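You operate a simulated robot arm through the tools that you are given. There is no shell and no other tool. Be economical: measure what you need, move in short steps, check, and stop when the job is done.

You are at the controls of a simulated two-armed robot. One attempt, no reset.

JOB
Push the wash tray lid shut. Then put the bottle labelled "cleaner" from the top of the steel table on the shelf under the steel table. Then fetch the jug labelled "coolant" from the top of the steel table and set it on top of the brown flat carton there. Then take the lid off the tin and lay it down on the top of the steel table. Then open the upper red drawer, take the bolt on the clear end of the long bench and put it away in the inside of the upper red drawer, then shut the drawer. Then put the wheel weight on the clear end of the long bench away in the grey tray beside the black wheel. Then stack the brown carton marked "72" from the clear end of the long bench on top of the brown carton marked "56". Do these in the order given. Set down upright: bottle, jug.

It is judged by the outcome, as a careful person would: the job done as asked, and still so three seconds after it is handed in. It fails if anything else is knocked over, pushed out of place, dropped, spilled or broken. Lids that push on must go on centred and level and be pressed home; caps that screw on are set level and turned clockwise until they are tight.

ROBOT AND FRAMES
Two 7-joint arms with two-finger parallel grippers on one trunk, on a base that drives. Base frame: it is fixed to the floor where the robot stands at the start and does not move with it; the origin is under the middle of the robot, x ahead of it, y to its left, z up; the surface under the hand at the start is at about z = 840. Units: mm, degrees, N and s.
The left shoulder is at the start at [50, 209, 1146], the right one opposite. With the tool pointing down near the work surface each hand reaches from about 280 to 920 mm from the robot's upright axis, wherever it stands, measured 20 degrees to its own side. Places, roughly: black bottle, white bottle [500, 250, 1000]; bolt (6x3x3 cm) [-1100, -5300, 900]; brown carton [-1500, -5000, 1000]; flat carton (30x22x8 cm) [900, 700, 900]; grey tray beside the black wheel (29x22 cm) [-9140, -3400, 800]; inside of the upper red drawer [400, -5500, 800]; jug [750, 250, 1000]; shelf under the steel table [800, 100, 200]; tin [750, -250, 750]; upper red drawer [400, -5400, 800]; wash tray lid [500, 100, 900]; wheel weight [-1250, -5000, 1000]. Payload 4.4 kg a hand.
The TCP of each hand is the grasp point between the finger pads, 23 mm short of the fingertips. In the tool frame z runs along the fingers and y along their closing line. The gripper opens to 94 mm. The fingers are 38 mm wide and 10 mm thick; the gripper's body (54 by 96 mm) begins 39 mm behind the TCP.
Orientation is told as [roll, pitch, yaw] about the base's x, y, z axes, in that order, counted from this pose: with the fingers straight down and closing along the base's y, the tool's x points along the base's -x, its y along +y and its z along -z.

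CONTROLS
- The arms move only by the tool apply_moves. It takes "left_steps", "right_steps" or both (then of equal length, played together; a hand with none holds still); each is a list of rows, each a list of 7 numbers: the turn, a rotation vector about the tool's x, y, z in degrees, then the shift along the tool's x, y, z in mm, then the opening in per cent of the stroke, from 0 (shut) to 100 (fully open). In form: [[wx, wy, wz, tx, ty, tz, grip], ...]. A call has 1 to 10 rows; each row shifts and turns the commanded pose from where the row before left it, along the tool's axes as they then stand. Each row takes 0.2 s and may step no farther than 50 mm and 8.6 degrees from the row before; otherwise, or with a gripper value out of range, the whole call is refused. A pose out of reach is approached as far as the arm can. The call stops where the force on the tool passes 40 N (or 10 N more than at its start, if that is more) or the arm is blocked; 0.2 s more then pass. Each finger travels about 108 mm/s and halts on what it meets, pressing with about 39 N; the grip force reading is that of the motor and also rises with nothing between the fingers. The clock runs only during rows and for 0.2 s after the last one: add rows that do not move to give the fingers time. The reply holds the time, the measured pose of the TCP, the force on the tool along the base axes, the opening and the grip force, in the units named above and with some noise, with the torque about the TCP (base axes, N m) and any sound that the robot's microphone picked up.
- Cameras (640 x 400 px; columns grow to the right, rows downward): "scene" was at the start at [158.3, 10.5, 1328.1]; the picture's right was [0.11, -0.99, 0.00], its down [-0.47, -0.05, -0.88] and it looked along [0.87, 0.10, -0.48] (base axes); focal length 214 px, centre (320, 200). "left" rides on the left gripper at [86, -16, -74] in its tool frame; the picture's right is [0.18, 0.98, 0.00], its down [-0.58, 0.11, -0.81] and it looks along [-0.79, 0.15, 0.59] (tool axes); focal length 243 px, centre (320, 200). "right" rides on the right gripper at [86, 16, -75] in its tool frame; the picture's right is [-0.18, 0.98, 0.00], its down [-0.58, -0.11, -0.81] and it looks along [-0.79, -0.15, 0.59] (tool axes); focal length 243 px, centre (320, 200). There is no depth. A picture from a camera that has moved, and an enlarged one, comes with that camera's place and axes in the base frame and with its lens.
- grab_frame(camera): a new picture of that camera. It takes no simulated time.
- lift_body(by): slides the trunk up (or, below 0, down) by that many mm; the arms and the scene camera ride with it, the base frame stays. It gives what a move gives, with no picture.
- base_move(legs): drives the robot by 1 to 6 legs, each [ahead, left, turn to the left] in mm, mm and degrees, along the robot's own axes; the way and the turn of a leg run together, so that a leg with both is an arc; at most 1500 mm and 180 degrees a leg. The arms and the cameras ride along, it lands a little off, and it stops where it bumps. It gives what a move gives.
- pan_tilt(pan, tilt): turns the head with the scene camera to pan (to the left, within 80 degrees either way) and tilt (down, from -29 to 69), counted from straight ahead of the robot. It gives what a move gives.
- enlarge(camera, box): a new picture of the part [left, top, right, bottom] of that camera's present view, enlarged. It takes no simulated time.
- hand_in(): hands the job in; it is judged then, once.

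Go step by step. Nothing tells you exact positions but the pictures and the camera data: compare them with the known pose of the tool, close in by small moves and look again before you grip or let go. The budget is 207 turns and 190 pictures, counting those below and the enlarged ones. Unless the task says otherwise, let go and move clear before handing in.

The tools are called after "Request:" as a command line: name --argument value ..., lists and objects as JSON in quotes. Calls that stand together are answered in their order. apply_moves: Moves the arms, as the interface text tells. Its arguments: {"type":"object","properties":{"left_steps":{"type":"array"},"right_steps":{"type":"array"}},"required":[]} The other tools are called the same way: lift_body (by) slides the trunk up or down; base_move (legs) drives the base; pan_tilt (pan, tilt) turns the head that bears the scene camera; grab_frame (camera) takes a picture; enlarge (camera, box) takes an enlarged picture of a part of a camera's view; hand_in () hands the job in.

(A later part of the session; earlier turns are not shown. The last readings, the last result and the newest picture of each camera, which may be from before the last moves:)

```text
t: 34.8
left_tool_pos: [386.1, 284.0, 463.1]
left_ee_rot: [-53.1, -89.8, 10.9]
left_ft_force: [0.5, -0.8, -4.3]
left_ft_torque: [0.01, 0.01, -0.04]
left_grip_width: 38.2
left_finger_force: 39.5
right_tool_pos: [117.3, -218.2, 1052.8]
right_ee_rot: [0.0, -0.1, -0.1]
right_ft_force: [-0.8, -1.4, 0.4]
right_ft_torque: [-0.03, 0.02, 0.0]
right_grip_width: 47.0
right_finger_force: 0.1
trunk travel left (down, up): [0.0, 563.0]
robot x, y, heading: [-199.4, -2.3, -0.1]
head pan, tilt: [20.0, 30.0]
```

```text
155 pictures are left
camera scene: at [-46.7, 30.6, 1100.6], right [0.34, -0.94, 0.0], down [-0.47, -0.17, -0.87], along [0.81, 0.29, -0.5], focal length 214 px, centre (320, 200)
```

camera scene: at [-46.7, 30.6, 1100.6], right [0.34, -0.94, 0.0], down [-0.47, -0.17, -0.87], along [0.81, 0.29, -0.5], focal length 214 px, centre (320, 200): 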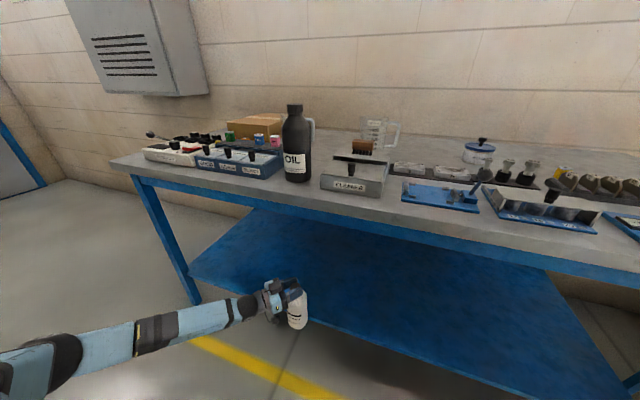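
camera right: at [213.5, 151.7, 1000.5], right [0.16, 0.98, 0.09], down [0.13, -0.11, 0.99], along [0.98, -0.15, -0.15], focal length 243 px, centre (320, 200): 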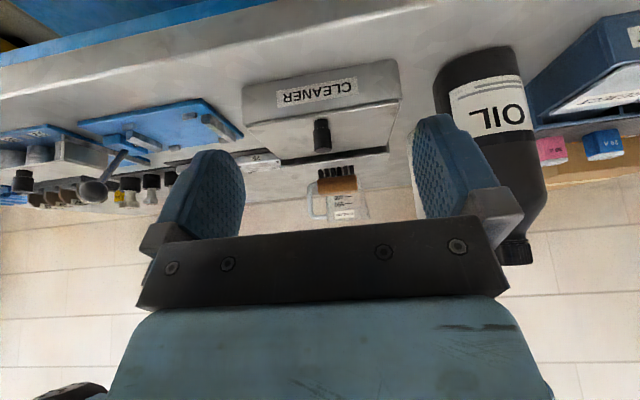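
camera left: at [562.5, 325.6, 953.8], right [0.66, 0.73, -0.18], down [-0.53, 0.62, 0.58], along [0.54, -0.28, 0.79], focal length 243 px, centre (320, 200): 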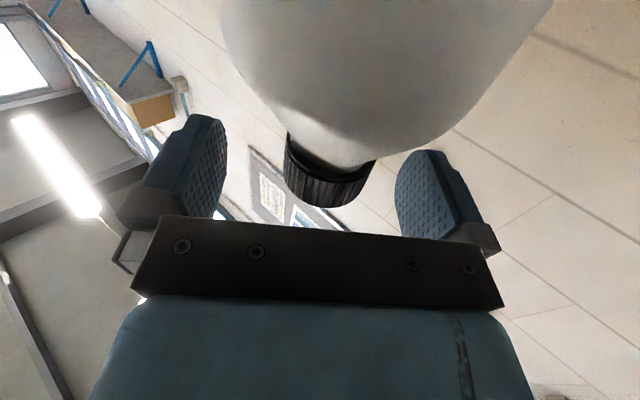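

Request:
base_move --legs '[[165, 0, 0]]'

Request:
pan_tilt --pan 20 --tilt 55

Request:
grab_frame --camera "scene"

```text
t: 36.2
left_tool_pos: [549.2, 284.1, 462.5]
left_ee_rot: [-48.0, -89.8, 5.9]
left_ft_force: [0.9, -0.2, -3.8]
left_ft_torque: [0.01, 0.0, 0.0]
left_grip_width: 38.2
left_finger_force: 39.1
right_tool_pos: [281.5, -217.9, 1054.2]
right_ee_rot: [0.1, 0.0, -0.1]
right_ft_force: [-0.1, 0.0, -0.1]
right_ft_torque: [-0.01, -0.01, -0.01]
right_grip_width: 47.2
right_finger_force: 0.0
trunk travel left (down, up): [0.0, 563.0]
robot x, y, heading: [-33.3, -1.0, 0.0]
head pan, tilt: [20.0, 30.0]
```

```text
t: 37.1
left_tool_pos: [548.7, 284.1, 463.1]
left_ee_rot: [-46.0, -89.9, 4.0]
left_ft_force: [0.2, -0.4, -4.3]
left_ft_torque: [0.02, -0.01, -0.01]
left_grip_width: 38.1
left_finger_force: 39.0
right_tool_pos: [280.2, -217.6, 1053.6]
right_ee_rot: [0.0, 0.1, -0.1]
right_ft_force: [0.0, -0.3, -0.3]
right_ft_torque: [0.0, 0.02, 0.0]
right_grip_width: 46.9
right_finger_force: 0.0
trunk travel left (down, up): [0.0, 563.0]
robot x, y, heading: [-36.7, -2.8, -0.2]
head pan, tilt: [20.0, 55.0]
```

```text
154 pictures are left
camera scene: at [99.4, 24.3, 1064.7], right [0.34, -0.94, 0.0], down [-0.77, -0.28, -0.57], along [0.54, 0.2, -0.82], focal length 214 px, centre (320, 200)
```

scene: 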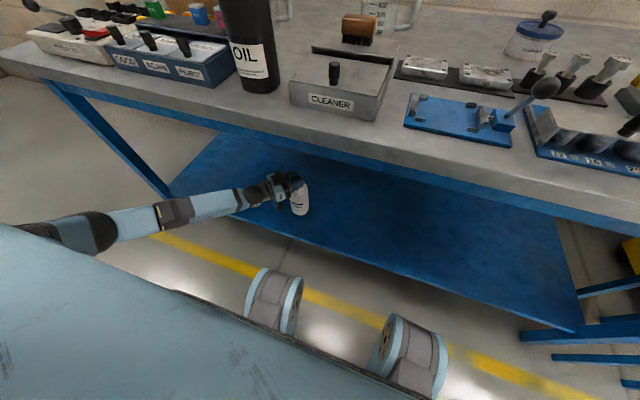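

Bottle is over the shelf. I lower gently to contact.

Request:
apply_moves --left_steps '[[0, 0, 0, 15, 0, 0, 10], [0, 0, 0, 15, 0, 0, 10], [0, 0, 0, 10, 0, 0, 10]]'

Request:
enlarge --camera "scene" --box '[240, 150, 360, 250]'

```text
t: 37.9
left_tool_pos: [552.9, 282.4, 436.2]
left_ee_rot: [168.7, -88.6, 149.3]
left_ft_force: [-3.6, -1.0, 17.0]
left_ft_torque: [-0.31, 0.13, -0.14]
left_grip_width: 37.8
left_finger_force: 39.4
right_tool_pos: [280.2, -217.1, 1053.1]
right_ee_rot: [0.0, -0.1, 0.0]
right_ft_force: [0.7, 0.9, 0.1]
right_ft_torque: [0.01, 0.0, -0.06]
right_grip_width: 47.0
right_finger_force: 0.0
trunk travel left (down, up): [0.0, 563.0]
robot x, y, heading: [-35.0, -0.9, 0.1]
head pan, tilt: [20.0, 55.0]
stopped in row 3 (left hand): the force on the tool passed its limit at 64 N (the readings are from after the stop); the commanded pose is now the measured one
```

```text
4.00 times, centred on (300, 200) of scene
camera zoom: at [97.8, 23.8, 1064.9], right [0.34, -0.94, 0.0], down [-0.77, -0.28, -0.57], along [0.54, 0.2, -0.82], focal length 858 px, centre (400, 200)
```

zoom: 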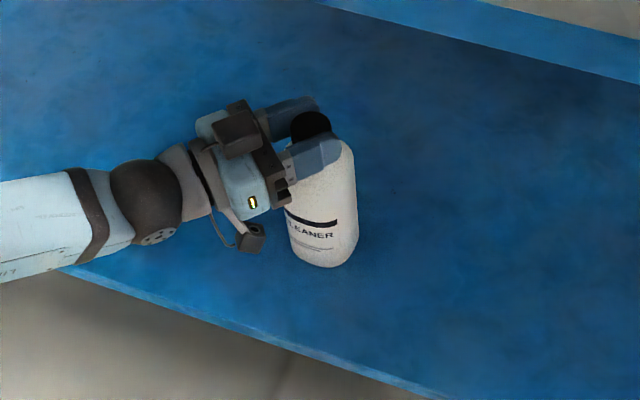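

Request:
apply_moves --left_steps '[[0, 0, 0, -1.5, 0, 0, 10], [0, 0, 0, 0, 0, 0, 10]]'

Request:
enlarge --camera "scene" --box '[280, 170, 340, 220]'

```text
t: 38.5
left_tool_pos: [553.1, 282.8, 437.1]
left_ee_rot: [168.9, -88.8, 149.0]
left_ft_force: [4.7, -2.6, 15.7]
left_ft_torque: [-1.0, -0.79, 0.15]
left_grip_width: 38.1
left_finger_force: 38.8
right_tool_pos: [279.0, -217.7, 1053.9]
right_ee_rot: [0.0, -0.1, -0.2]
right_ft_force: [0.2, -0.2, -0.3]
right_ft_torque: [-0.04, 0.01, -0.01]
right_grip_width: 46.8
right_finger_force: 0.0
trunk travel left (down, up): [0.0, 563.0]
robot x, y, heading: [-38.7, -2.2, -0.0]
head pan, tilt: [20.0, 55.0]
```

```text
8.00 times, centred on (310, 195) of scene
camera zoom: at [98.0, 23.7, 1064.9], right [0.34, -0.94, 0.0], down [-0.77, -0.28, -0.57], along [0.54, 0.2, -0.82], focal length 1716 px, centre (400, 240)
```

zoom: 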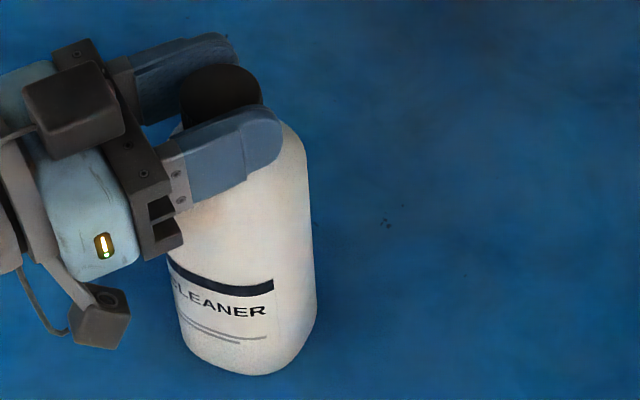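

The base stands on the shelf (z≈236). I relieve the pressure and release.

Request:
apply_moves --left_steps '[[0, 0, 0, -1.5, 0, 0, 10], [0, 0, 0, 0, 0, 0, 45], [0, 0, 0, 0, 0, 0, 60], [0, 0, 0, 0, 0, 0, 100], [0, 0, 0, 0, 0, 0, 100]]'

Request:
enlarge --camera "scene" --box '[260, 160, 360, 230]'

```text
t: 39.7
left_tool_pos: [553.5, 283.7, 435.2]
left_ee_rot: [171.8, -89.2, 146.1]
left_ft_force: [0.0, -0.6, 0.0]
left_ft_torque: [0.0, 0.02, 0.01]
left_grip_width: 93.9
left_finger_force: 0.0
right_tool_pos: [280.0, -217.9, 1054.0]
right_ee_rot: [0.0, 0.0, -0.1]
right_ft_force: [-0.2, -0.4, -0.4]
right_ft_torque: [0.02, -0.01, 0.0]
right_grip_width: 47.0
right_finger_force: 0.1
trunk travel left (down, up): [0.0, 563.0]
robot x, y, heading: [-37.3, -4.5, 0.1]
head pan, tilt: [20.0, 55.0]
```

```text
5.71 times, centred on (310, 195) of scene
camera zoom: at [99.0, 24.2, 1064.7], right [0.34, -0.94, 0.0], down [-0.77, -0.28, -0.57], along [0.54, 0.2, -0.82], focal length 1226 px, centre (377, 229)
```

zoom: 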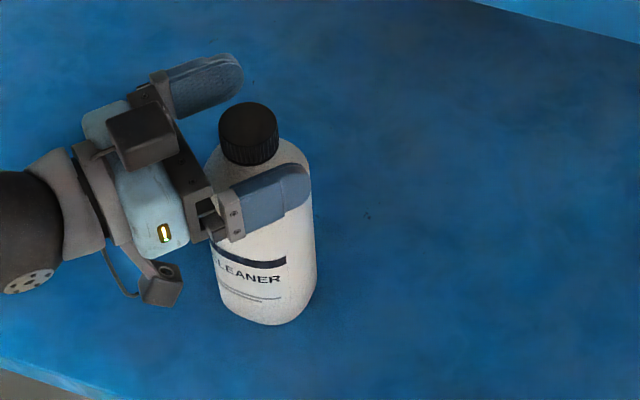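

Bottle stands upright. I lift the hand off and back out.

Request:
apply_moves --left_steps '[[0, 0, 0, -20, 0, 0, 100], [0, 0, 0, -30, 0, 0, 100], [0, 0, 0, -30, 0, 0, 100], [0, 0, 0, -10, 0, 0, 100]]'

Request:
base_move --legs '[[-450, 0, 0]]'

Request:
pan_tilt --pan 20 --tilt 30

Request:
grab_frame --camera "scene"

```text
t: 40.7
left_tool_pos: [551.5, 283.3, 526.2]
left_ee_rot: [171.2, -89.0, 146.7]
left_ft_force: [0.6, -0.3, 0.4]
left_ft_torque: [-0.02, 0.01, 0.02]
left_grip_width: 93.7
left_finger_force: 0.1
right_tool_pos: [281.4, -218.2, 1054.1]
right_ee_rot: [0.0, -0.1, -0.2]
right_ft_force: [0.5, 0.4, 0.4]
right_ft_torque: [0.0, 0.0, 0.02]
right_grip_width: 46.9
right_finger_force: 0.1
trunk travel left (down, up): [0.0, 563.0]
robot x, y, heading: [-36.5, -4.5, -0.1]
head pan, tilt: [20.0, 55.0]
```

```text
t: 43.4
left_tool_pos: [98.9, 285.7, 525.4]
left_ee_rot: [171.0, -89.1, 147.0]
left_ft_force: [0.0, 0.4, 0.0]
left_ft_torque: [0.01, 0.0, -0.01]
left_grip_width: 93.9
left_finger_force: 0.0
right_tool_pos: [-172.5, -217.9, 1054.1]
right_ee_rot: [0.0, 0.0, 0.1]
right_ft_force: [-0.3, -0.3, 0.6]
right_ft_torque: [-0.01, -0.01, -0.01]
right_grip_width: 46.9
right_finger_force: 0.1
trunk travel left (down, up): [0.0, 563.0]
robot x, y, heading: [-490.3, -1.1, -0.0]
head pan, tilt: [20.0, 55.0]
```

```text
t: 44.3
left_tool_pos: [99.8, 285.2, 525.1]
left_ee_rot: [171.2, -89.0, 146.8]
left_ft_force: [0.0, -0.5, 0.1]
left_ft_torque: [-0.02, 0.0, -0.02]
left_grip_width: 93.9
left_finger_force: 0.1
right_tool_pos: [-171.7, -216.2, 1053.5]
right_ee_rot: [0.0, 0.0, 0.1]
right_ft_force: [-0.1, -0.9, -0.1]
right_ft_torque: [0.01, 0.0, 0.04]
right_grip_width: 46.8
right_finger_force: 0.0
trunk travel left (down, up): [0.0, 563.0]
robot x, y, heading: [-489.0, -0.6, -0.2]
head pan, tilt: [20.0, 30.0]
```

```text
150 pictures are left
camera scene: at [-336.0, 30.7, 1100.7], right [0.34, -0.94, 0.0], down [-0.47, -0.17, -0.87], along [0.81, 0.3, -0.5], focal length 214 px, centre (320, 200)
```

scene: 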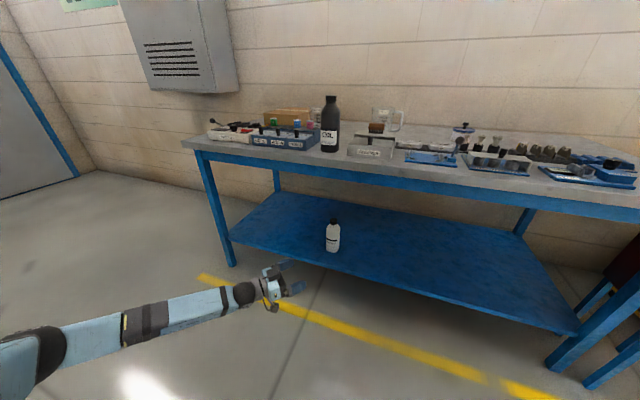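

Bottle is safely on the shelf. Next the coolant jug: I raise the trunk and left hand and turn the hand back to pointing down.

Request:
lift_body --by 265

Request:
apply_moves --left_steps '[[-8.4, 0, 0, -45, 0, 0, 100], [-8.4, 0, 0, -48, 0, 0, 100], [-8.4, 0, 0, -48, 0, 0, 100], [-8.4, 0, 0, -48, 0, 0, 100], [-8.0, 0, 0, -48, 0, 0, 100], [0, 0, 0, -48, 0, 0, 100], [0, 0, 0, -48, 0, 0, 100], [0, 0, 0, -48, 0, 0, 100], [0, 0, 0, -48, 0, 0, 100]]'

Request:
apply_moves --left_steps '[[0, 8.5, 0, 0, 0, 0, 100], [0, 8.5, 0, 0, 0, 0, 100], [0, 8.5, 0, 0, 0, 0, 100], [0, 8.5, 0, 0, 0, 0, 100], [0, 8.5, 0, 0, 0, 0, 100], [0, 8.5, 0, 0, 0, 0, 100], [0, 8.5, 0, 0, 0, 0, 100], [0, 8.5, 0, 0, 0, 0, 100], [0, 8.5, 0, 0, 0, 0, 100], [0, 8.5, 0, 0, 0, 0, 100]]'

```text
t: 47.0
left_tool_pos: [99.1, 284.7, 790.5]
left_ee_rot: [171.5, -89.2, 146.4]
left_ft_force: [0.0, 0.4, 0.0]
left_ft_torque: [0.0, -0.01, -0.01]
left_grip_width: 94.0
left_finger_force: 0.0
right_tool_pos: [-171.2, -217.1, 1318.3]
right_ee_rot: [0.1, -0.1, 0.1]
right_ft_force: [0.3, 0.4, -0.8]
right_ft_torque: [0.01, 0.01, 0.01]
right_grip_width: 47.0
right_finger_force: 0.0
trunk travel left (down, up): [-265.0, 298.0]
robot x, y, heading: [-488.2, -0.7, 0.2]
head pan, tilt: [20.0, 30.0]
```

```text
t: 49.0
left_tool_pos: [93.7, 374.7, 1223.5]
left_ee_rot: [-115.1, -88.7, 111.0]
left_ft_force: [0.4, -0.2, 0.6]
left_ft_torque: [0.04, -0.01, 0.03]
left_grip_width: 94.0
left_finger_force: 0.0
left hand out of reach, approached as far as the arm can: row 4, 5
right_tool_pos: [-171.8, -218.2, 1317.4]
right_ee_rot: [0.0, 0.1, 0.1]
right_ft_force: [-0.6, -0.6, -0.2]
right_ft_torque: [-0.01, -0.01, 0.01]
right_grip_width: 46.8
right_finger_force: 0.0
trunk travel left (down, up): [-265.0, 298.0]
robot x, y, heading: [-489.1, -0.5, 0.0]
head pan, tilt: [20.0, 30.0]
```

```text
t: 51.2
left_tool_pos: [93.4, 374.6, 1223.9]
left_ee_rot: [-1.0, -5.4, -4.0]
left_ft_force: [-0.4, -0.7, 0.6]
left_ft_torque: [0.04, -0.01, 0.02]
left_grip_width: 93.9
left_finger_force: 0.1
right_tool_pos: [-172.0, -217.7, 1318.4]
right_ee_rot: [0.1, 0.0, 0.1]
right_ft_force: [0.6, 0.4, 0.4]
right_ft_torque: [0.02, -0.03, 0.01]
right_grip_width: 46.9
right_finger_force: 0.0
trunk travel left (down, up): [-265.0, 298.0]
robot x, y, heading: [-487.2, -3.4, 0.1]
head pan, tilt: [20.0, 30.0]
```

Request:
base_move --legs '[[480, 0, 0]]'

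Request:
apply_moves --left_steps '[[1, 5.4, 0, -30, -40, 0, 100], [0, 0, -8.5, 0, 0, 0, 100], [0, 0, -8.5, 0, 0, 0, 100], [0, 0, -8.5, 0, 0, 0, 100], [0, 0, -8.5, 0, 0, 0, 100], [0, 0, -8.5, 0, 0, 0, 100], [0, 0, -8.5, 0, 0, 0, 100], [0, 0, -8.5, 0, 0, 0, 100], [0, 0, -8.5, 0, 0, 0, 100], [0, 0, -8.5, 0, 0, 0, 100]]'

Request:
grab_frame --camera "left"

Request:
grab_frame --camera "scene"

```text
t: 54.1
left_tool_pos: [574.7, 375.2, 1222.9]
left_ee_rot: [-1.1, -5.4, -4.1]
left_ft_force: [0.3, 0.0, -0.9]
left_ft_torque: [0.04, 0.02, 0.0]
left_grip_width: 94.3
left_finger_force: 0.1
right_tool_pos: [308.6, -217.9, 1317.8]
right_ee_rot: [-0.1, 0.0, 0.0]
right_ft_force: [-0.3, -0.2, -0.5]
right_ft_torque: [0.0, 0.0, 0.02]
right_grip_width: 46.7
right_finger_force: 0.1
trunk travel left (down, up): [-265.0, 298.0]
robot x, y, heading: [-9.9, -2.0, 0.2]
head pan, tilt: [20.0, 30.0]
```

```text
t: 56.3
left_tool_pos: [600.9, 333.7, 1225.9]
left_ee_rot: [-0.6, 2.0, 72.4]
left_ft_force: [-0.2, -0.4, 0.9]
left_ft_torque: [0.0, 0.0, 0.0]
left_grip_width: 93.9
left_finger_force: 0.1
right_tool_pos: [307.8, -217.4, 1317.7]
right_ee_rot: [0.0, 0.0, 0.0]
right_ft_force: [-0.4, 0.5, 0.9]
right_ft_torque: [0.02, 0.0, -0.01]
right_grip_width: 47.0
right_finger_force: 0.0
trunk travel left (down, up): [-265.0, 298.0]
robot x, y, heading: [-4.7, 0.7, -0.0]
head pan, tilt: [20.0, 30.0]
```

```text
149 pictures are left
camera left: at [589.8, 249.8, 1304.4], right [-0.99, 0.12, 0.0], down [0.07, 0.62, 0.78], along [0.1, 0.78, -0.62], focal length 243 px, centre (320, 200)
```

left: 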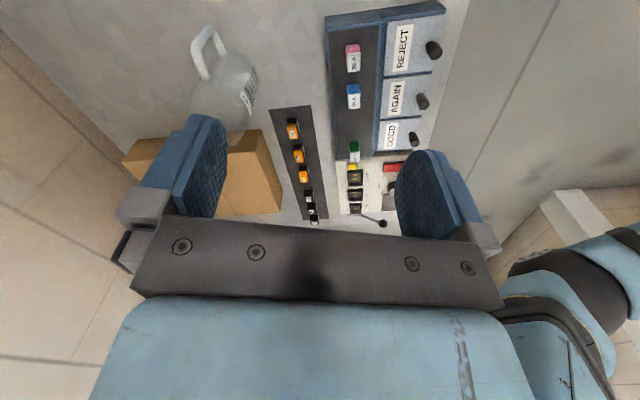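

```text
148 pictures are left
camera scene: at [144.0, 31.1, 1365.7], right [0.34, -0.94, 0.0], down [-0.47, -0.17, -0.87], along [0.81, 0.3, -0.5], focal length 214 px, centre (320, 200)
```

scene: 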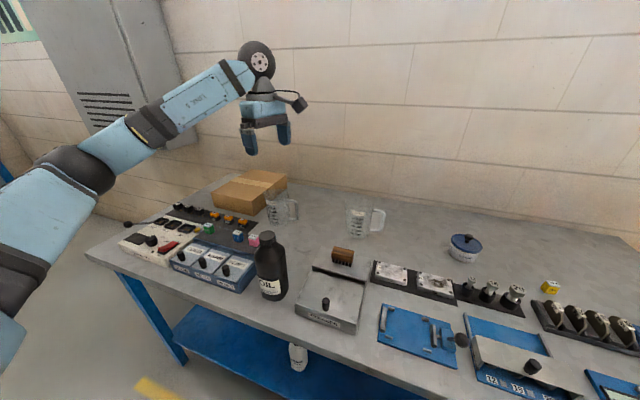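

Request:
apply_moves --left_steps '[[0, 0, -8.5, 0, 0, 0, 100], [0, 0, -8.5, 0, 0, 0, 100], [0, 0, 0, 36, -26, 0, 100], [0, 0, 0, 40, -28, 0, 100], [0, 0, 0, 40, -28, 0, 100], [0, 0, 0, 40, -28, 0, 100], [0, 0, 0, 40, -28, 0, 100], [0, 0, 0, 40, -28, 0, 100], [0, 0, 0, 40, -27, 0, 100], [0, 0, 0, 33, -26, 0, 100]]'

Request:
grab_frame --camera "left"

Request:
grab_frame --camera "scene"

```text
t: 58.5
left_tool_pos: [788.3, 35.7, 1229.5]
left_ee_rot: [-0.1, 2.1, 89.3]
left_ft_force: [0.0, 1.0, 0.0]
left_ft_torque: [-0.03, 0.03, 0.01]
left_grip_width: 93.8
left_finger_force: 0.1
left hand out of reach, approached as far as the arm can: row 10
right_tool_pos: [307.4, -216.0, 1319.3]
right_ee_rot: [-0.1, 0.0, 0.0]
right_ft_force: [-0.6, 0.4, -0.6]
right_ft_torque: [-0.02, 0.01, 0.04]
right_grip_width: 46.9
right_finger_force: 0.0
trunk travel left (down, up): [-265.0, 298.0]
robot x, y, heading: [-10.1, 0.7, -0.2]
head pan, tilt: [20.0, 30.0]
```

```text
147 pictures are left
camera left: at [803.0, -46.9, 1308.6], right [-0.98, -0.17, 0.01], down [-0.1, 0.61, 0.78], along [-0.14, 0.77, -0.62], focal length 243 px, centre (320, 200)
```

left: 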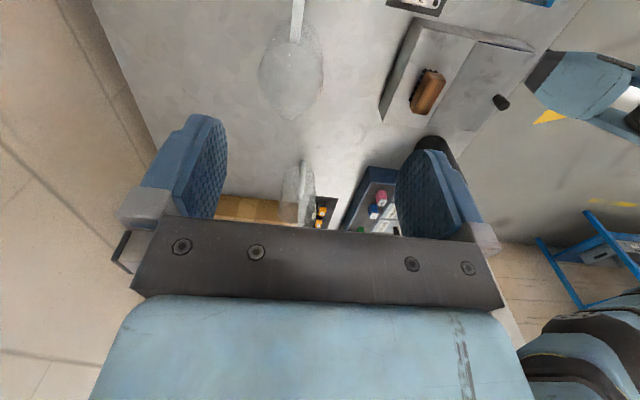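

```text
146 pictures are left
camera scene: at [144.0, 32.4, 1365.7], right [0.34, -0.94, 0.0], down [-0.47, -0.17, -0.87], along [0.81, 0.3, -0.5], focal length 214 px, centre (320, 200)
```

scene: 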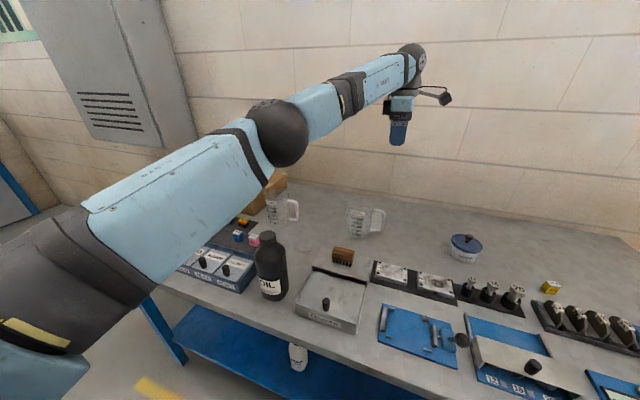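

Request:
enlarge --camera "scene" --box '[330, 190, 410, 250]'

Request:
apply_moves --left_steps '[[0, 0, 0, 0, -4, 40, 100], [0, 0, 0, 10, -4, 40, 100], [0, 0, 0, 20, -6, 30, 100], [0, 0, 0, 20, -6, 0, 100]]'

Request:
grab_frame --camera "left"

```text
6.67 times, centred on (370, 220) of scene
camera zoom: at [144.0, 32.4, 1365.7], right [0.34, -0.94, 0.0], down [-0.47, -0.17, -0.87], along [0.81, 0.3, -0.5], focal length 1430 px, centre (-13, 67)
```

zoom: 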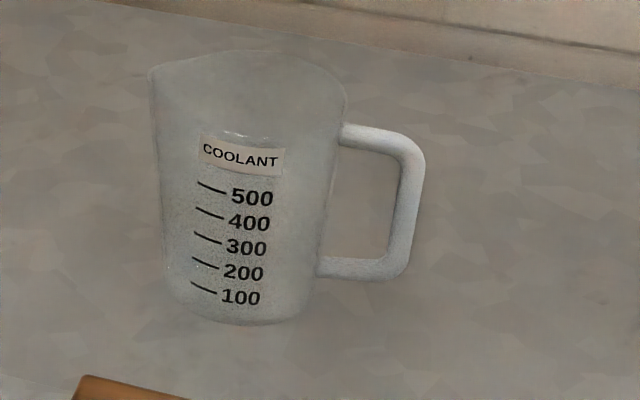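

```text
t: 59.5
left_tool_pos: [799.7, -18.1, 1121.2]
left_ee_rot: [-0.1, 2.0, 89.2]
left_ft_force: [0.8, 0.5, 0.5]
left_ft_torque: [0.02, 0.02, -0.01]
left_grip_width: 93.8
left_finger_force: 0.0
left hand out of reach, approached as far as the arm can: row 4
right_tool_pos: [307.5, -219.8, 1319.3]
right_ee_rot: [0.1, 0.0, 0.0]
right_ft_force: [-0.2, -0.6, 0.8]
right_ft_torque: [0.01, -0.03, 0.02]
right_grip_width: 47.0
right_finger_force: 0.2
trunk travel left (down, up): [-265.0, 298.0]
robot x, y, heading: [-7.6, -0.3, 0.0]
head pan, tilt: [20.0, 30.0]
```

```text
144 pictures are left
camera left: at [814.4, -101.0, 1198.7], right [-0.99, -0.17, 0.0], down [-0.1, 0.61, 0.79], along [-0.14, 0.77, -0.62], focal length 243 px, centre (320, 200)
```

left: 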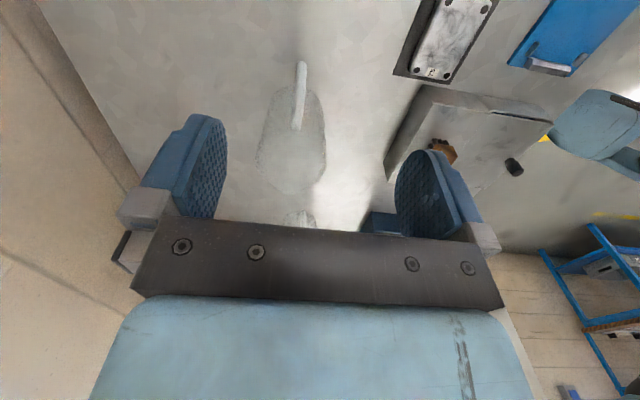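

Handle's vertical bar is at about x=812, y=38, top z≈953, 13 mm thick. I drive a little nearer for reach.

Request:
base_move --legs '[[40, 0, 0]]'

Request:
grab_frame --camera "left"

```text
t: 60.4
left_tool_pos: [838.7, -17.2, 1121.1]
left_ee_rot: [0.0, 2.1, 89.3]
left_ft_force: [0.2, 0.2, -0.7]
left_ft_torque: [-0.02, 0.01, 0.01]
left_grip_width: 93.9
left_finger_force: 0.0
right_tool_pos: [347.4, -216.2, 1319.2]
right_ee_rot: [-0.1, -0.1, 0.1]
right_ft_force: [0.2, -0.3, -0.8]
right_ft_torque: [0.06, 0.01, 0.02]
right_grip_width: 46.9
right_finger_force: 0.0
trunk travel left (down, up): [-265.0, 298.0]
robot x, y, heading: [28.7, 2.0, -0.1]
head pan, tilt: [20.0, 30.0]
```

```text
143 pictures are left
camera left: at [853.8, -99.9, 1198.5], right [-0.99, -0.17, 0.01], down [-0.1, 0.61, 0.78], along [-0.14, 0.77, -0.62], focal length 243 px, centre (320, 200)
```

left: 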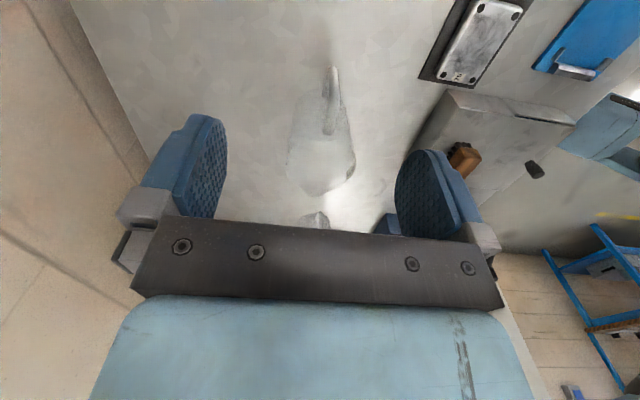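

Request:
apply_moves --left_steps '[[2, 0, 0, -25, 14, 30, 100], [0, 0, 0, -26, 14, 30, 60], [0, 0, 0, 0, 0, 40, 60]]'

Request:
grab_frame --camera "left"

Request:
enlarge --camera "scene" --box '[320, 150, 440, 260]'

```text
t: 61.2
left_tool_pos: [815.8, 31.2, 1015.0]
left_ee_rot: [-1.9, 2.1, 89.2]
left_ft_force: [0.4, 0.3, -0.3]
left_ft_torque: [-0.04, 0.04, 0.0]
left_grip_width: 56.5
left_finger_force: 0.1
right_tool_pos: [350.4, -216.2, 1318.3]
right_ee_rot: [0.0, 0.2, 0.1]
right_ft_force: [1.3, 0.9, 0.5]
right_ft_torque: [-0.03, 0.0, 0.0]
right_grip_width: 47.1
right_finger_force: 0.1
trunk travel left (down, up): [-265.0, 298.0]
robot x, y, heading: [32.3, -2.5, -0.1]
head pan, tilt: [20.0, 30.0]
```

```text
142 pictures are left
camera left: at [827.1, -50.8, 1093.8], right [-0.98, -0.17, -0.03], down [-0.13, 0.61, 0.78], along [-0.12, 0.77, -0.63], focal length 243 px, centre (320, 200)
```

left: 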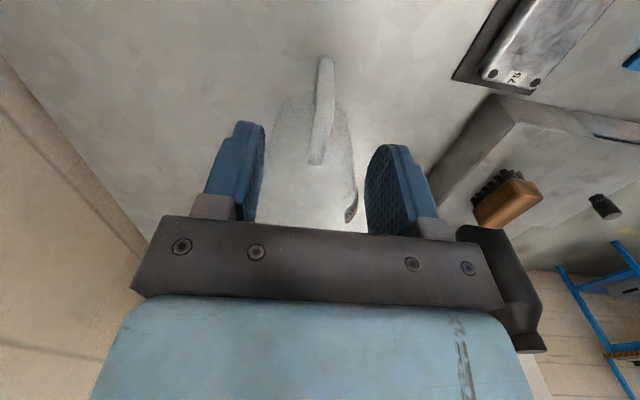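

```text
3.64 times, centred on (380, 205) of scene
camera zoom: at [184.8, 31.7, 1365.4], right [0.34, -0.94, 0.0], down [-0.47, -0.17, -0.86], along [0.81, 0.3, -0.5], focal length 780 px, centre (102, 182)
```

zoom: 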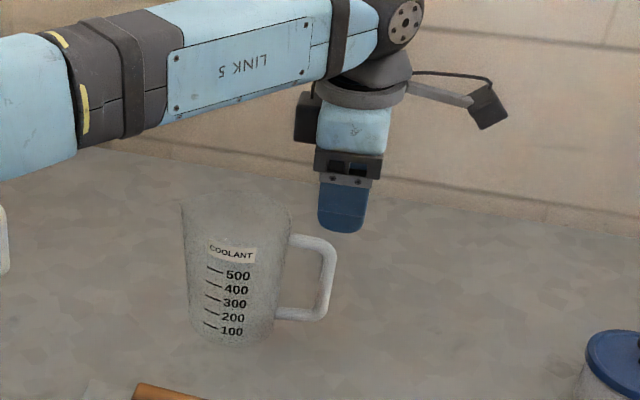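

Request:
apply_moves --left_steps '[[-1.9, -2.1, 0, -3, 4, 25, 60], [0, 0, 0, 0, 0, 25, 60], [0, 0, 0, 0, 0, 22, 60]]'

Request:
grab_frame --camera "left"

Request:
enlarge --camera "scene" --box '[330, 170, 410, 240]'

```text
t: 62.0
left_tool_pos: [811.0, 34.3, 943.2]
left_ee_rot: [-0.1, -0.1, 89.3]
left_ft_force: [0.3, 0.1, -0.3]
left_ft_torque: [-0.03, 0.0, 0.01]
left_grip_width: 56.6
left_finger_force: 0.0
right_tool_pos: [347.0, -217.1, 1318.8]
right_ee_rot: [-0.1, 0.0, 0.1]
right_ft_force: [-0.1, -0.6, 0.2]
right_ft_torque: [0.04, 0.0, 0.0]
right_grip_width: 47.1
right_finger_force: 0.0
trunk travel left (down, up): [-265.0, 298.0]
robot x, y, heading: [31.3, 0.4, -0.1]
head pan, tilt: [20.0, 30.0]
```

```text
140 pictures are left
camera left: at [825.2, -52.0, 1018.8], right [-0.98, -0.17, 0.0], down [-0.1, 0.58, 0.81], along [-0.14, 0.79, -0.59], focal length 243 px, centre (320, 200)
```

left: 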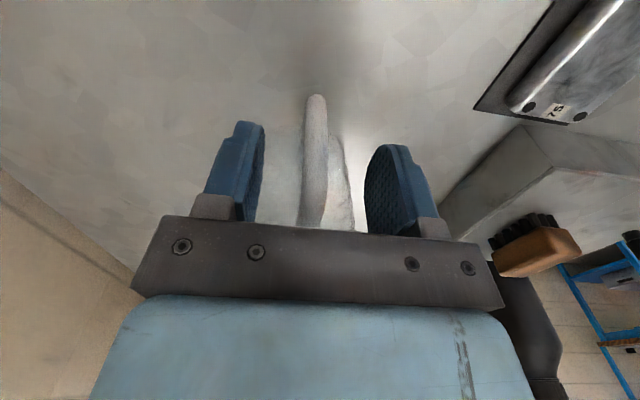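

```text
5.71 times, centred on (370, 205) of scene
camera zoom: at [183.0, 30.8, 1365.7], right [0.34, -0.94, 0.0], down [-0.47, -0.17, -0.87], along [0.81, 0.3, -0.5], focal length 1226 px, centre (34, 171)
```

zoom: 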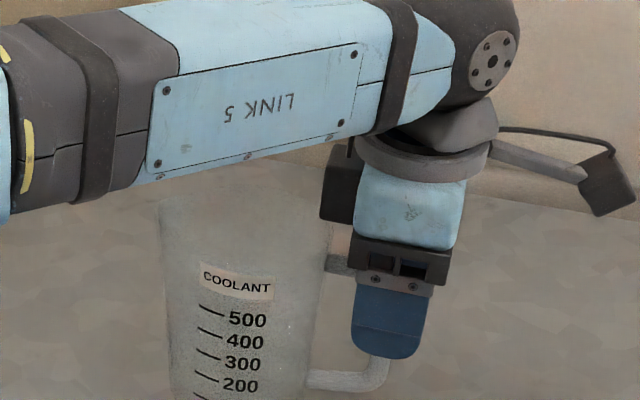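

The handle bar is between the fingers. Close and lift a little.

Request:
apply_moves --left_steps '[[0, 0, 0, 0, 0, 0, 30], [0, 0, 0, 0, 0, 0, 0], [0, 0, 0, 0, 0, 0, 0], [0, 0, 0, 0, 0, 0, 0]]'

Request:
apply_moves --left_steps '[[0, 0, 0, 0, 0, -5, 0], [0, 0, 0, 0, 0, -10, 0], [0, 0, 0, 0, 0, -15, 0], [0, 0, 0, 0, 0, 0, 0]]'

Request:
enlarge --camera "scene" --box '[330, 170, 410, 240]'

```text
t: 63.0
left_tool_pos: [810.7, 34.2, 944.4]
left_ee_rot: [-0.2, 0.0, 89.3]
left_ft_force: [1.3, -0.6, 0.6]
left_ft_torque: [0.07, 0.04, -0.05]
left_grip_width: 12.3
left_finger_force: 38.7
right_tool_pos: [346.8, -217.6, 1318.7]
right_ee_rot: [0.0, 0.0, 0.1]
right_ft_force: [-0.3, -0.4, 0.0]
right_ft_torque: [-0.02, 0.01, -0.01]
right_grip_width: 46.9
right_finger_force: 0.1
trunk travel left (down, up): [-265.0, 298.0]
robot x, y, heading: [27.5, 1.0, -0.0]
head pan, tilt: [20.0, 30.0]
```

```text
t: 64.0
left_tool_pos: [810.2, 34.1, 974.7]
left_ee_rot: [-0.1, 0.0, 89.3]
left_ft_force: [0.7, -0.5, -0.5]
left_ft_torque: [-0.07, -0.01, -0.05]
left_grip_width: 12.1
left_finger_force: 38.9
right_tool_pos: [347.7, -217.1, 1318.5]
right_ee_rot: [0.0, 0.0, 0.1]
right_ft_force: [0.7, 0.6, 0.2]
right_ft_torque: [-0.02, -0.01, 0.0]
right_grip_width: 46.9
right_finger_force: 0.1
trunk travel left (down, up): [-265.0, 298.0]
robot x, y, heading: [26.1, 2.3, 0.1]
head pan, tilt: [20.0, 30.0]
```

```text
5.71 times, centred on (370, 205) of scene
camera zoom: at [183.1, 31.2, 1365.7], right [0.34, -0.94, 0.0], down [-0.47, -0.17, -0.87], along [0.81, 0.3, -0.5], focal length 1226 px, centre (34, 171)
```

zoom: 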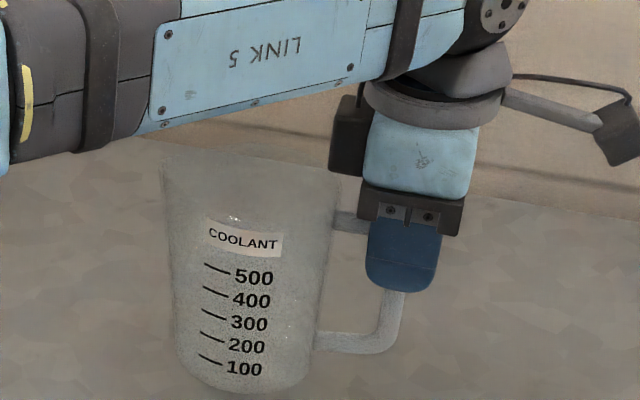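

Jug is up and level. I raise it higher with the trunk, then drive left along the table toward the flat carton.

Request:
apply_moves --left_steps '[[0, 0, 0, 0, 0, -30, 0], [0, 0, 0, 0, 0, -30, 0]]'

Request:
lift_body --by 150

Request:
base_move --legs '[[0, 250, 0]]'

Request:
pan_tilt --pan 35 --tilt 30

Request:
grab_frame --camera "scene"

Request:
grab_frame --camera "left"

```text
t: 64.6
left_tool_pos: [809.1, 33.4, 1033.6]
left_ee_rot: [-0.2, -0.1, 89.3]
left_ft_force: [-0.6, -1.4, -1.1]
left_ft_torque: [-0.1, 0.0, 0.04]
left_grip_width: 12.3
left_finger_force: 39.1
right_tool_pos: [346.6, -216.5, 1319.2]
right_ee_rot: [0.0, -0.1, 0.1]
right_ft_force: [0.1, 0.3, 0.5]
right_ft_torque: [-0.01, -0.03, 0.0]
right_grip_width: 47.0
right_finger_force: 0.0
trunk travel left (down, up): [-265.0, 298.0]
robot x, y, heading: [29.9, -1.2, 0.3]
head pan, tilt: [20.0, 30.0]
```

```text
t: 66.3
left_tool_pos: [810.4, 31.7, 1184.4]
left_ee_rot: [-0.1, 0.0, 89.3]
left_ft_force: [-0.6, 0.1, -0.7]
left_ft_torque: [-0.07, -0.01, 0.01]
left_grip_width: 12.3
left_finger_force: 38.4
right_tool_pos: [348.6, -216.8, 1469.3]
right_ee_rot: [0.0, 0.1, 0.2]
right_ft_force: [0.4, -0.8, -0.5]
right_ft_torque: [0.04, 0.01, -0.03]
right_grip_width: 47.1
right_finger_force: 0.1
trunk travel left (down, up): [-415.0, 148.0]
robot x, y, heading: [31.3, -3.5, -0.2]
head pan, tilt: [20.0, 30.0]
```

```text
t: 69.1
left_tool_pos: [810.1, 280.9, 1184.3]
left_ee_rot: [-0.2, 0.0, 89.3]
left_ft_force: [-0.3, 0.6, -0.6]
left_ft_torque: [-0.08, -0.01, -0.04]
left_grip_width: 12.2
left_finger_force: 39.0
right_tool_pos: [346.6, 32.2, 1469.1]
right_ee_rot: [0.0, 0.1, 0.1]
right_ft_force: [0.6, 0.0, -0.3]
right_ft_torque: [0.01, -0.01, 0.0]
right_grip_width: 47.1
right_finger_force: 0.0
trunk travel left (down, up): [-415.0, 148.0]
robot x, y, heading: [31.0, 249.4, -0.1]
head pan, tilt: [20.0, 30.0]
```

```text
t: 69.9
left_tool_pos: [811.8, 279.8, 1184.8]
left_ee_rot: [0.0, 0.0, 89.4]
left_ft_force: [0.4, 0.2, -1.3]
left_ft_torque: [-0.1, -0.03, -0.01]
left_grip_width: 12.4
left_finger_force: 38.7
right_tool_pos: [346.5, 32.7, 1468.6]
right_ee_rot: [0.0, 0.0, 0.0]
right_ft_force: [0.2, -0.2, 0.0]
right_ft_torque: [0.03, -0.03, 0.0]
right_grip_width: 46.8
right_finger_force: 0.0
trunk travel left (down, up): [-415.0, 148.0]
robot x, y, heading: [28.5, 250.4, 0.1]
head pan, tilt: [35.0, 30.0]
```

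```text
137 pictures are left
camera scene: at [171.8, 301.6, 1515.7], right [0.57, -0.82, 0.0], down [-0.41, -0.29, -0.87], along [0.71, 0.5, -0.5], focal length 214 px, centre (320, 200)
```

scene: 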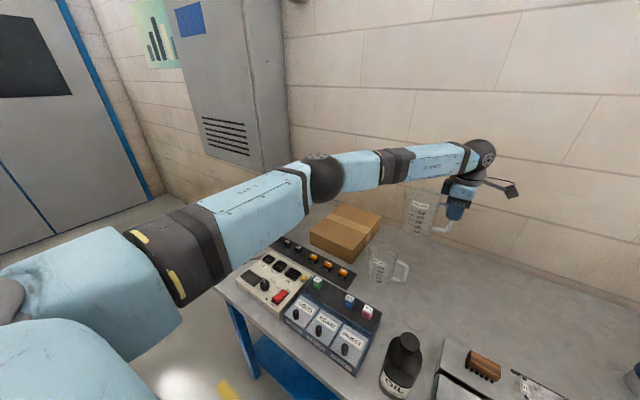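

```text
136 pictures are left
camera left: at [824.8, 195.4, 1259.5], right [-0.99, -0.17, 0.0], down [-0.1, 0.58, 0.81], along [-0.14, 0.79, -0.59], focal length 243 px, centre (320, 200)
```

left: 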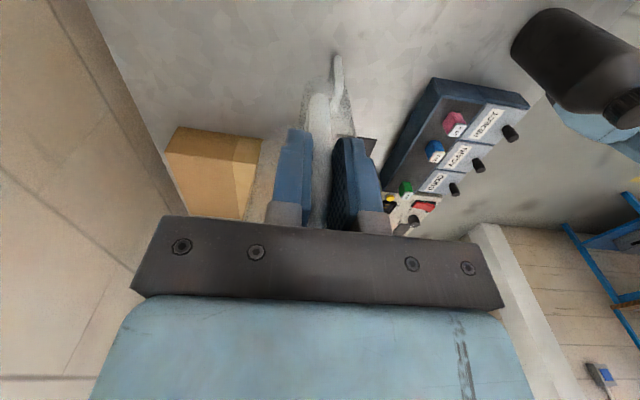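

Request:
enlarge --camera "scene" --box '[290, 190, 430, 300]'

```text
3.64 times, centred on (360, 245) of scene
camera zoom: at [171.8, 301.6, 1515.7], right [0.57, -0.82, 0.0], down [-0.41, -0.29, -0.87], along [0.71, 0.5, -0.5], focal length 780 px, centre (174, 36)
```

zoom: 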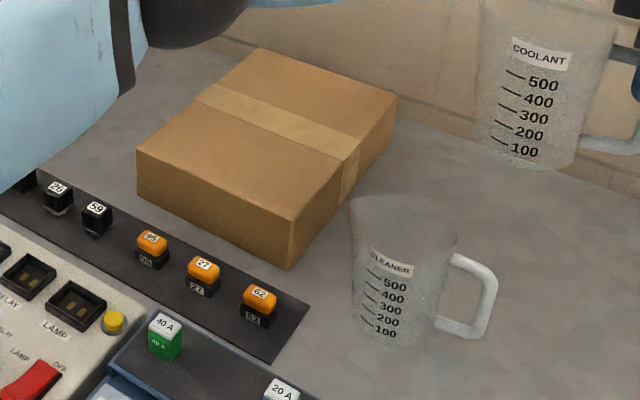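

Carton top is x 762–1058, y 557–775, z≈920. I drive so the jug comes over its middle.

Request:
base_move --legs '[[55, 294, 0]]'

Request:
grab_frame --camera "scene"

```text
t: 73.1
left_tool_pos: [865.4, 582.4, 1184.8]
left_ee_rot: [-0.1, 0.0, 89.7]
left_ft_force: [0.7, 1.0, -0.1]
left_ft_torque: [-0.06, 0.03, 0.0]
left_grip_width: 12.5
left_finger_force: 39.5
right_tool_pos: [404.4, 329.8, 1468.2]
right_ee_rot: [0.1, 0.0, 0.4]
right_ft_force: [1.1, 0.0, -0.3]
right_ft_torque: [0.03, 0.02, 0.0]
right_grip_width: 47.0
right_finger_force: 0.2
trunk travel left (down, up): [-415.0, 148.0]
robot x, y, heading: [88.1, 546.9, 0.3]
head pan, tilt: [35.0, 30.0]
```

```text
134 pictures are left
camera scene: at [226.2, 597.6, 1515.7], right [0.58, -0.81, 0.0], down [-0.41, -0.29, -0.87], along [0.71, 0.5, -0.5], focal length 214 px, centre (320, 200)
```

scene: 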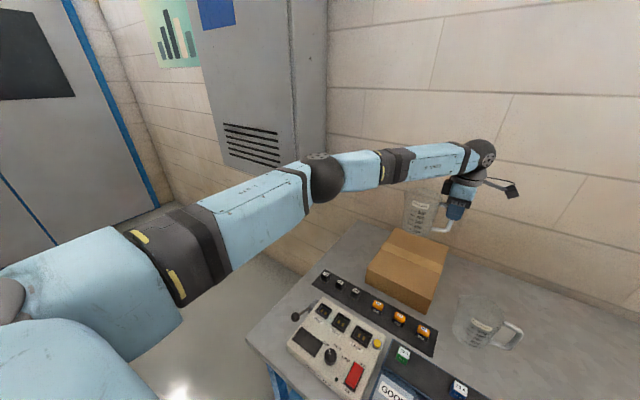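

Request:
apply_moves --left_steps '[[0, 0, 0, 5, -10, 30, 0], [0, 0, 0, 0, -5, 35, 0], [0, 0, 0, 0, -5, 35, 0], [0, 0, 0, 0, 0, 30, 0], [0, 0, 0, 0, 0, 15, 0]]'

Request:
enlarge --camera "scene" --box '[350, 180, 490, 320]'

```text
t: 74.3
left_tool_pos: [884.4, 576.1, 1038.6]
left_ee_rot: [-0.2, 0.0, 89.8]
left_ft_force: [-0.2, -0.7, -1.4]
left_ft_torque: [-0.07, -0.04, -0.01]
left_grip_width: 12.2
left_finger_force: 38.6
right_tool_pos: [402.8, 330.6, 1468.5]
right_ee_rot: [0.0, -0.1, 0.4]
right_ft_force: [0.2, 0.5, 0.3]
right_ft_torque: [0.02, 0.04, 0.01]
right_grip_width: 46.9
right_finger_force: 0.1
trunk travel left (down, up): [-415.0, 148.0]
robot x, y, heading: [83.9, 542.0, 0.5]
head pan, tilt: [35.0, 30.0]
```

```text
2.86 times, centred on (420, 250) of scene
camera zoom: at [226.3, 598.0, 1515.7], right [0.58, -0.81, 0.0], down [-0.41, -0.29, -0.87], along [0.71, 0.5, -0.5], focal length 613 px, centre (34, 57)
```

zoom: 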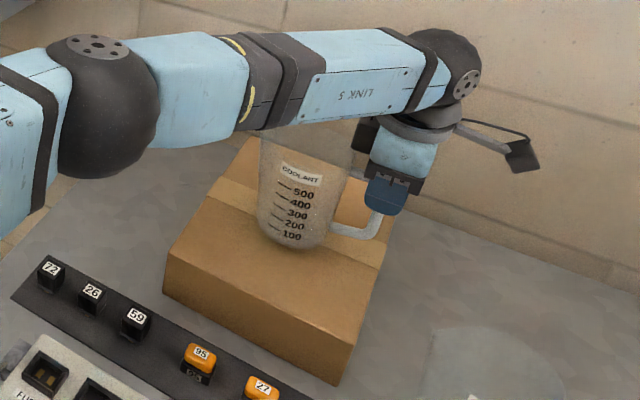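

Request:
apply_moves --left_steps '[[0, 0, 0, 0, 0, 4, 0], [0, 0, 0, 0, 0, 3, 0], [0, 0, 0, 0, 0, 3, 0], [0, 0, 0, 0, 0, 2, 0]]'

Request:
enlarge --camera "scene" --box '[380, 200, 460, 260]'

```text
t: 75.3
left_tool_pos: [885.4, 576.6, 1027.7]
left_ee_rot: [-0.1, 0.0, 89.7]
left_ft_force: [-0.5, 1.0, -0.1]
left_ft_torque: [-0.11, -0.01, -0.01]
left_grip_width: 12.2
left_finger_force: 39.0
right_tool_pos: [402.9, 330.6, 1468.5]
right_ee_rot: [0.0, 0.0, 0.3]
right_ft_force: [0.3, -0.4, -0.2]
right_ft_torque: [0.0, 0.01, 0.04]
right_grip_width: 47.2
right_finger_force: 0.1
trunk travel left (down, up): [-415.0, 148.0]
robot x, y, heading: [81.8, 545.5, 0.7]
head pan, tilt: [35.0, 30.0]
```

```text
6.67 times, centred on (420, 230) of scene
camera zoom: at [226.3, 597.8, 1515.7], right [0.58, -0.81, 0.0], down [-0.41, -0.29, -0.87], along [0.71, 0.5, -0.5], focal length 1430 px, centre (-347, 0)
```

zoom: 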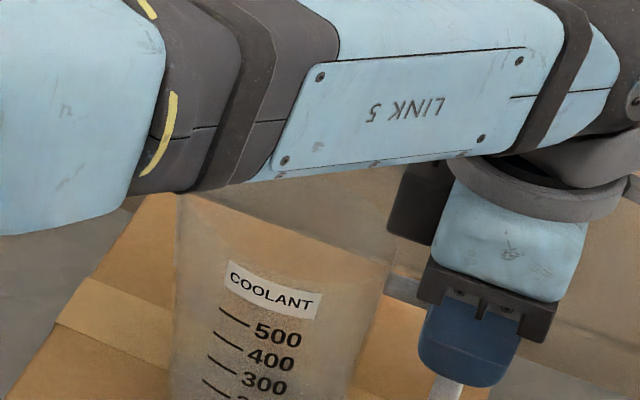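

Request:
apply_moves --left_steps '[[0, 0, 0, 0, 0, 1.5, 0], [0, 0, 0, 0, 0, 1.5, 0], [0, 0, 0, 0, 0, 0, 0]]'

Request:
enlarge --camera "scene" --box '[390, 220, 450, 260]'

```text
t: 76.1
left_tool_pos: [886.1, 577.4, 1024.6]
left_ee_rot: [0.0, 0.0, 89.7]
left_ft_force: [-0.5, -0.2, -0.1]
left_ft_torque: [-0.06, 0.0, -0.01]
left_grip_width: 12.1
left_finger_force: 39.1
right_tool_pos: [404.2, 329.2, 1468.7]
right_ee_rot: [0.0, 0.0, 0.3]
right_ft_force: [0.0, 0.2, 0.0]
right_ft_torque: [-0.01, 0.01, -0.01]
right_grip_width: 47.0
right_finger_force: 0.1
trunk travel left (down, up): [-415.0, 148.0]
robot x, y, heading: [87.0, 549.6, 0.3]
head pan, tilt: [35.0, 30.0]
```

```text
10.00 times, centred on (420, 240) of scene
camera zoom: at [226.2, 597.9, 1515.7], right [0.58, -0.81, 0.0], down [-0.41, -0.29, -0.87], along [0.71, 0.5, -0.5], focal length 2145 px, centre (-680, -200)
```

zoom: 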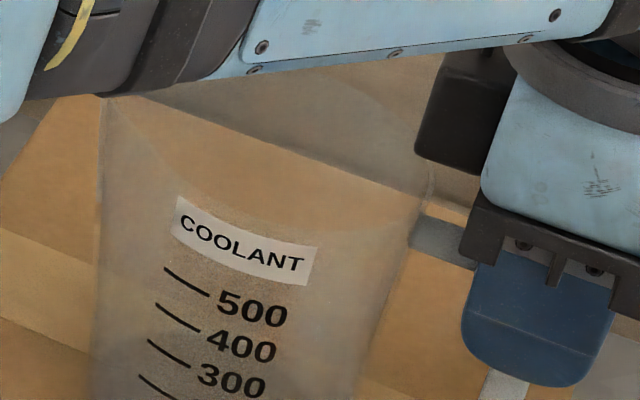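

Request:
apply_moves --left_steps '[[0, 0, 0, 0, 0, 1.5, 0], [0, 0, 0, 0, 0, 1.5, 0], [0, 0, 0, 0, 0, 0, 0]]'

Request:
apply_moves --left_steps '[[0, 0, 0, 0, 0, 1, 0], [0, 0, 0, 0, 0, 1, 0], [0, 0, 0, 0, 0, 0, 0]]'

```text
t: 76.9
left_tool_pos: [884.0, 577.7, 1024.8]
left_ee_rot: [-0.3, 0.0, 89.7]
left_ft_force: [3.3, 0.1, 15.2]
left_ft_torque: [1.15, 0.12, -0.16]
left_grip_width: 12.2
left_finger_force: 39.0
right_tool_pos: [401.3, 329.6, 1470.0]
right_ee_rot: [0.0, -0.1, 0.4]
right_ft_force: [0.5, -0.3, -0.2]
right_ft_torque: [0.02, 0.01, 0.02]
right_grip_width: 47.1
right_finger_force: 0.2
trunk travel left (down, up): [-415.0, 148.0]
robot x, y, heading: [85.7, 546.4, 0.5]
head pan, tilt: [35.0, 30.0]
```

```text
t: 77.7
left_tool_pos: [884.1, 575.1, 1023.7]
left_ee_rot: [-0.5, 0.0, 89.6]
left_ft_force: [4.9, -5.0, 25.6]
left_ft_torque: [0.91, 0.06, -0.16]
left_grip_width: 12.1
left_finger_force: 39.0
right_tool_pos: [400.2, 329.2, 1468.5]
right_ee_rot: [0.0, -0.2, 0.4]
right_ft_force: [-0.3, -0.2, 0.1]
right_ft_torque: [-0.01, -0.02, 0.01]
right_grip_width: 46.8
right_finger_force: 0.2
trunk travel left (down, up): [-415.0, 148.0]
robot x, y, heading: [82.8, 544.6, 0.7]
head pan, tilt: [35.0, 30.0]
```

Contact made. I ease up 3 mm and release.

Request:
apply_moves --left_steps '[[0, 0, 0, 0, 0, -1.5, 0], [0, 0, 0, 0, 0, -1, 0], [0, 0, 0, 0, 0, 0, 20], [0, 0, 0, 0, 0, 0, 50], [0, 0, 0, 0, 0, 0, 60], [0, 0, 0, 0, 0, 0, 60]]'

Request:
enlarge --camera "scene" --box '[350, 180, 490, 320]'

Request:
grab_frame --camera "left"

```text
t: 79.1
left_tool_pos: [884.9, 575.3, 1021.3]
left_ee_rot: [-0.1, -0.1, 89.7]
left_ft_force: [-0.5, -0.2, -0.2]
left_ft_torque: [-0.01, -0.02, -0.02]
left_grip_width: 56.6
left_finger_force: 0.0
right_tool_pos: [404.6, 329.4, 1467.9]
right_ee_rot: [0.0, 0.1, 0.4]
right_ft_force: [0.0, 0.9, 0.1]
right_ft_torque: [0.05, 0.01, -0.01]
right_grip_width: 47.0
right_finger_force: 0.1
trunk travel left (down, up): [-415.0, 148.0]
robot x, y, heading: [87.4, 542.8, 0.8]
head pan, tilt: [35.0, 30.0]
```

```text
2.86 times, centred on (420, 250) of scene
camera zoom: at [225.8, 597.8, 1515.8], right [0.58, -0.81, 0.0], down [-0.41, -0.29, -0.87], along [0.71, 0.5, -0.5], focal length 613 px, centre (34, 57)
```

zoom: 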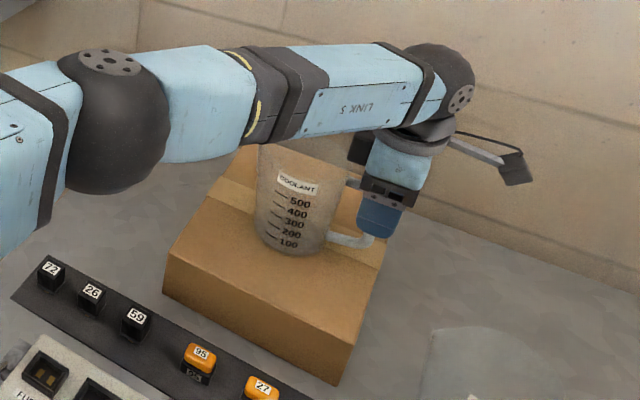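

```text
129 pictures are left
camera left: at [900.6, 491.3, 1096.9], right [-0.98, -0.18, 0.0], down [-0.11, 0.58, 0.81], along [-0.14, 0.79, -0.59], focal length 243 px, centre (320, 200)
```

left: 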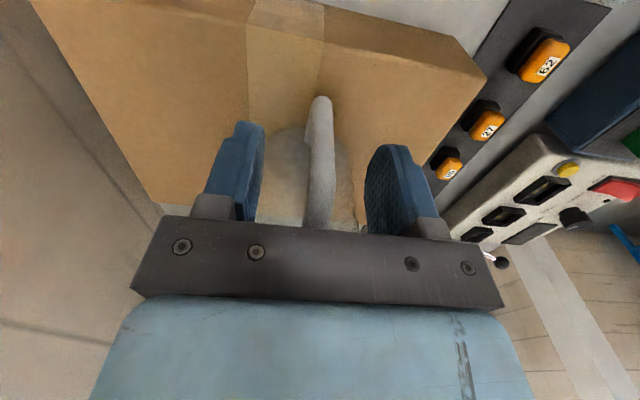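

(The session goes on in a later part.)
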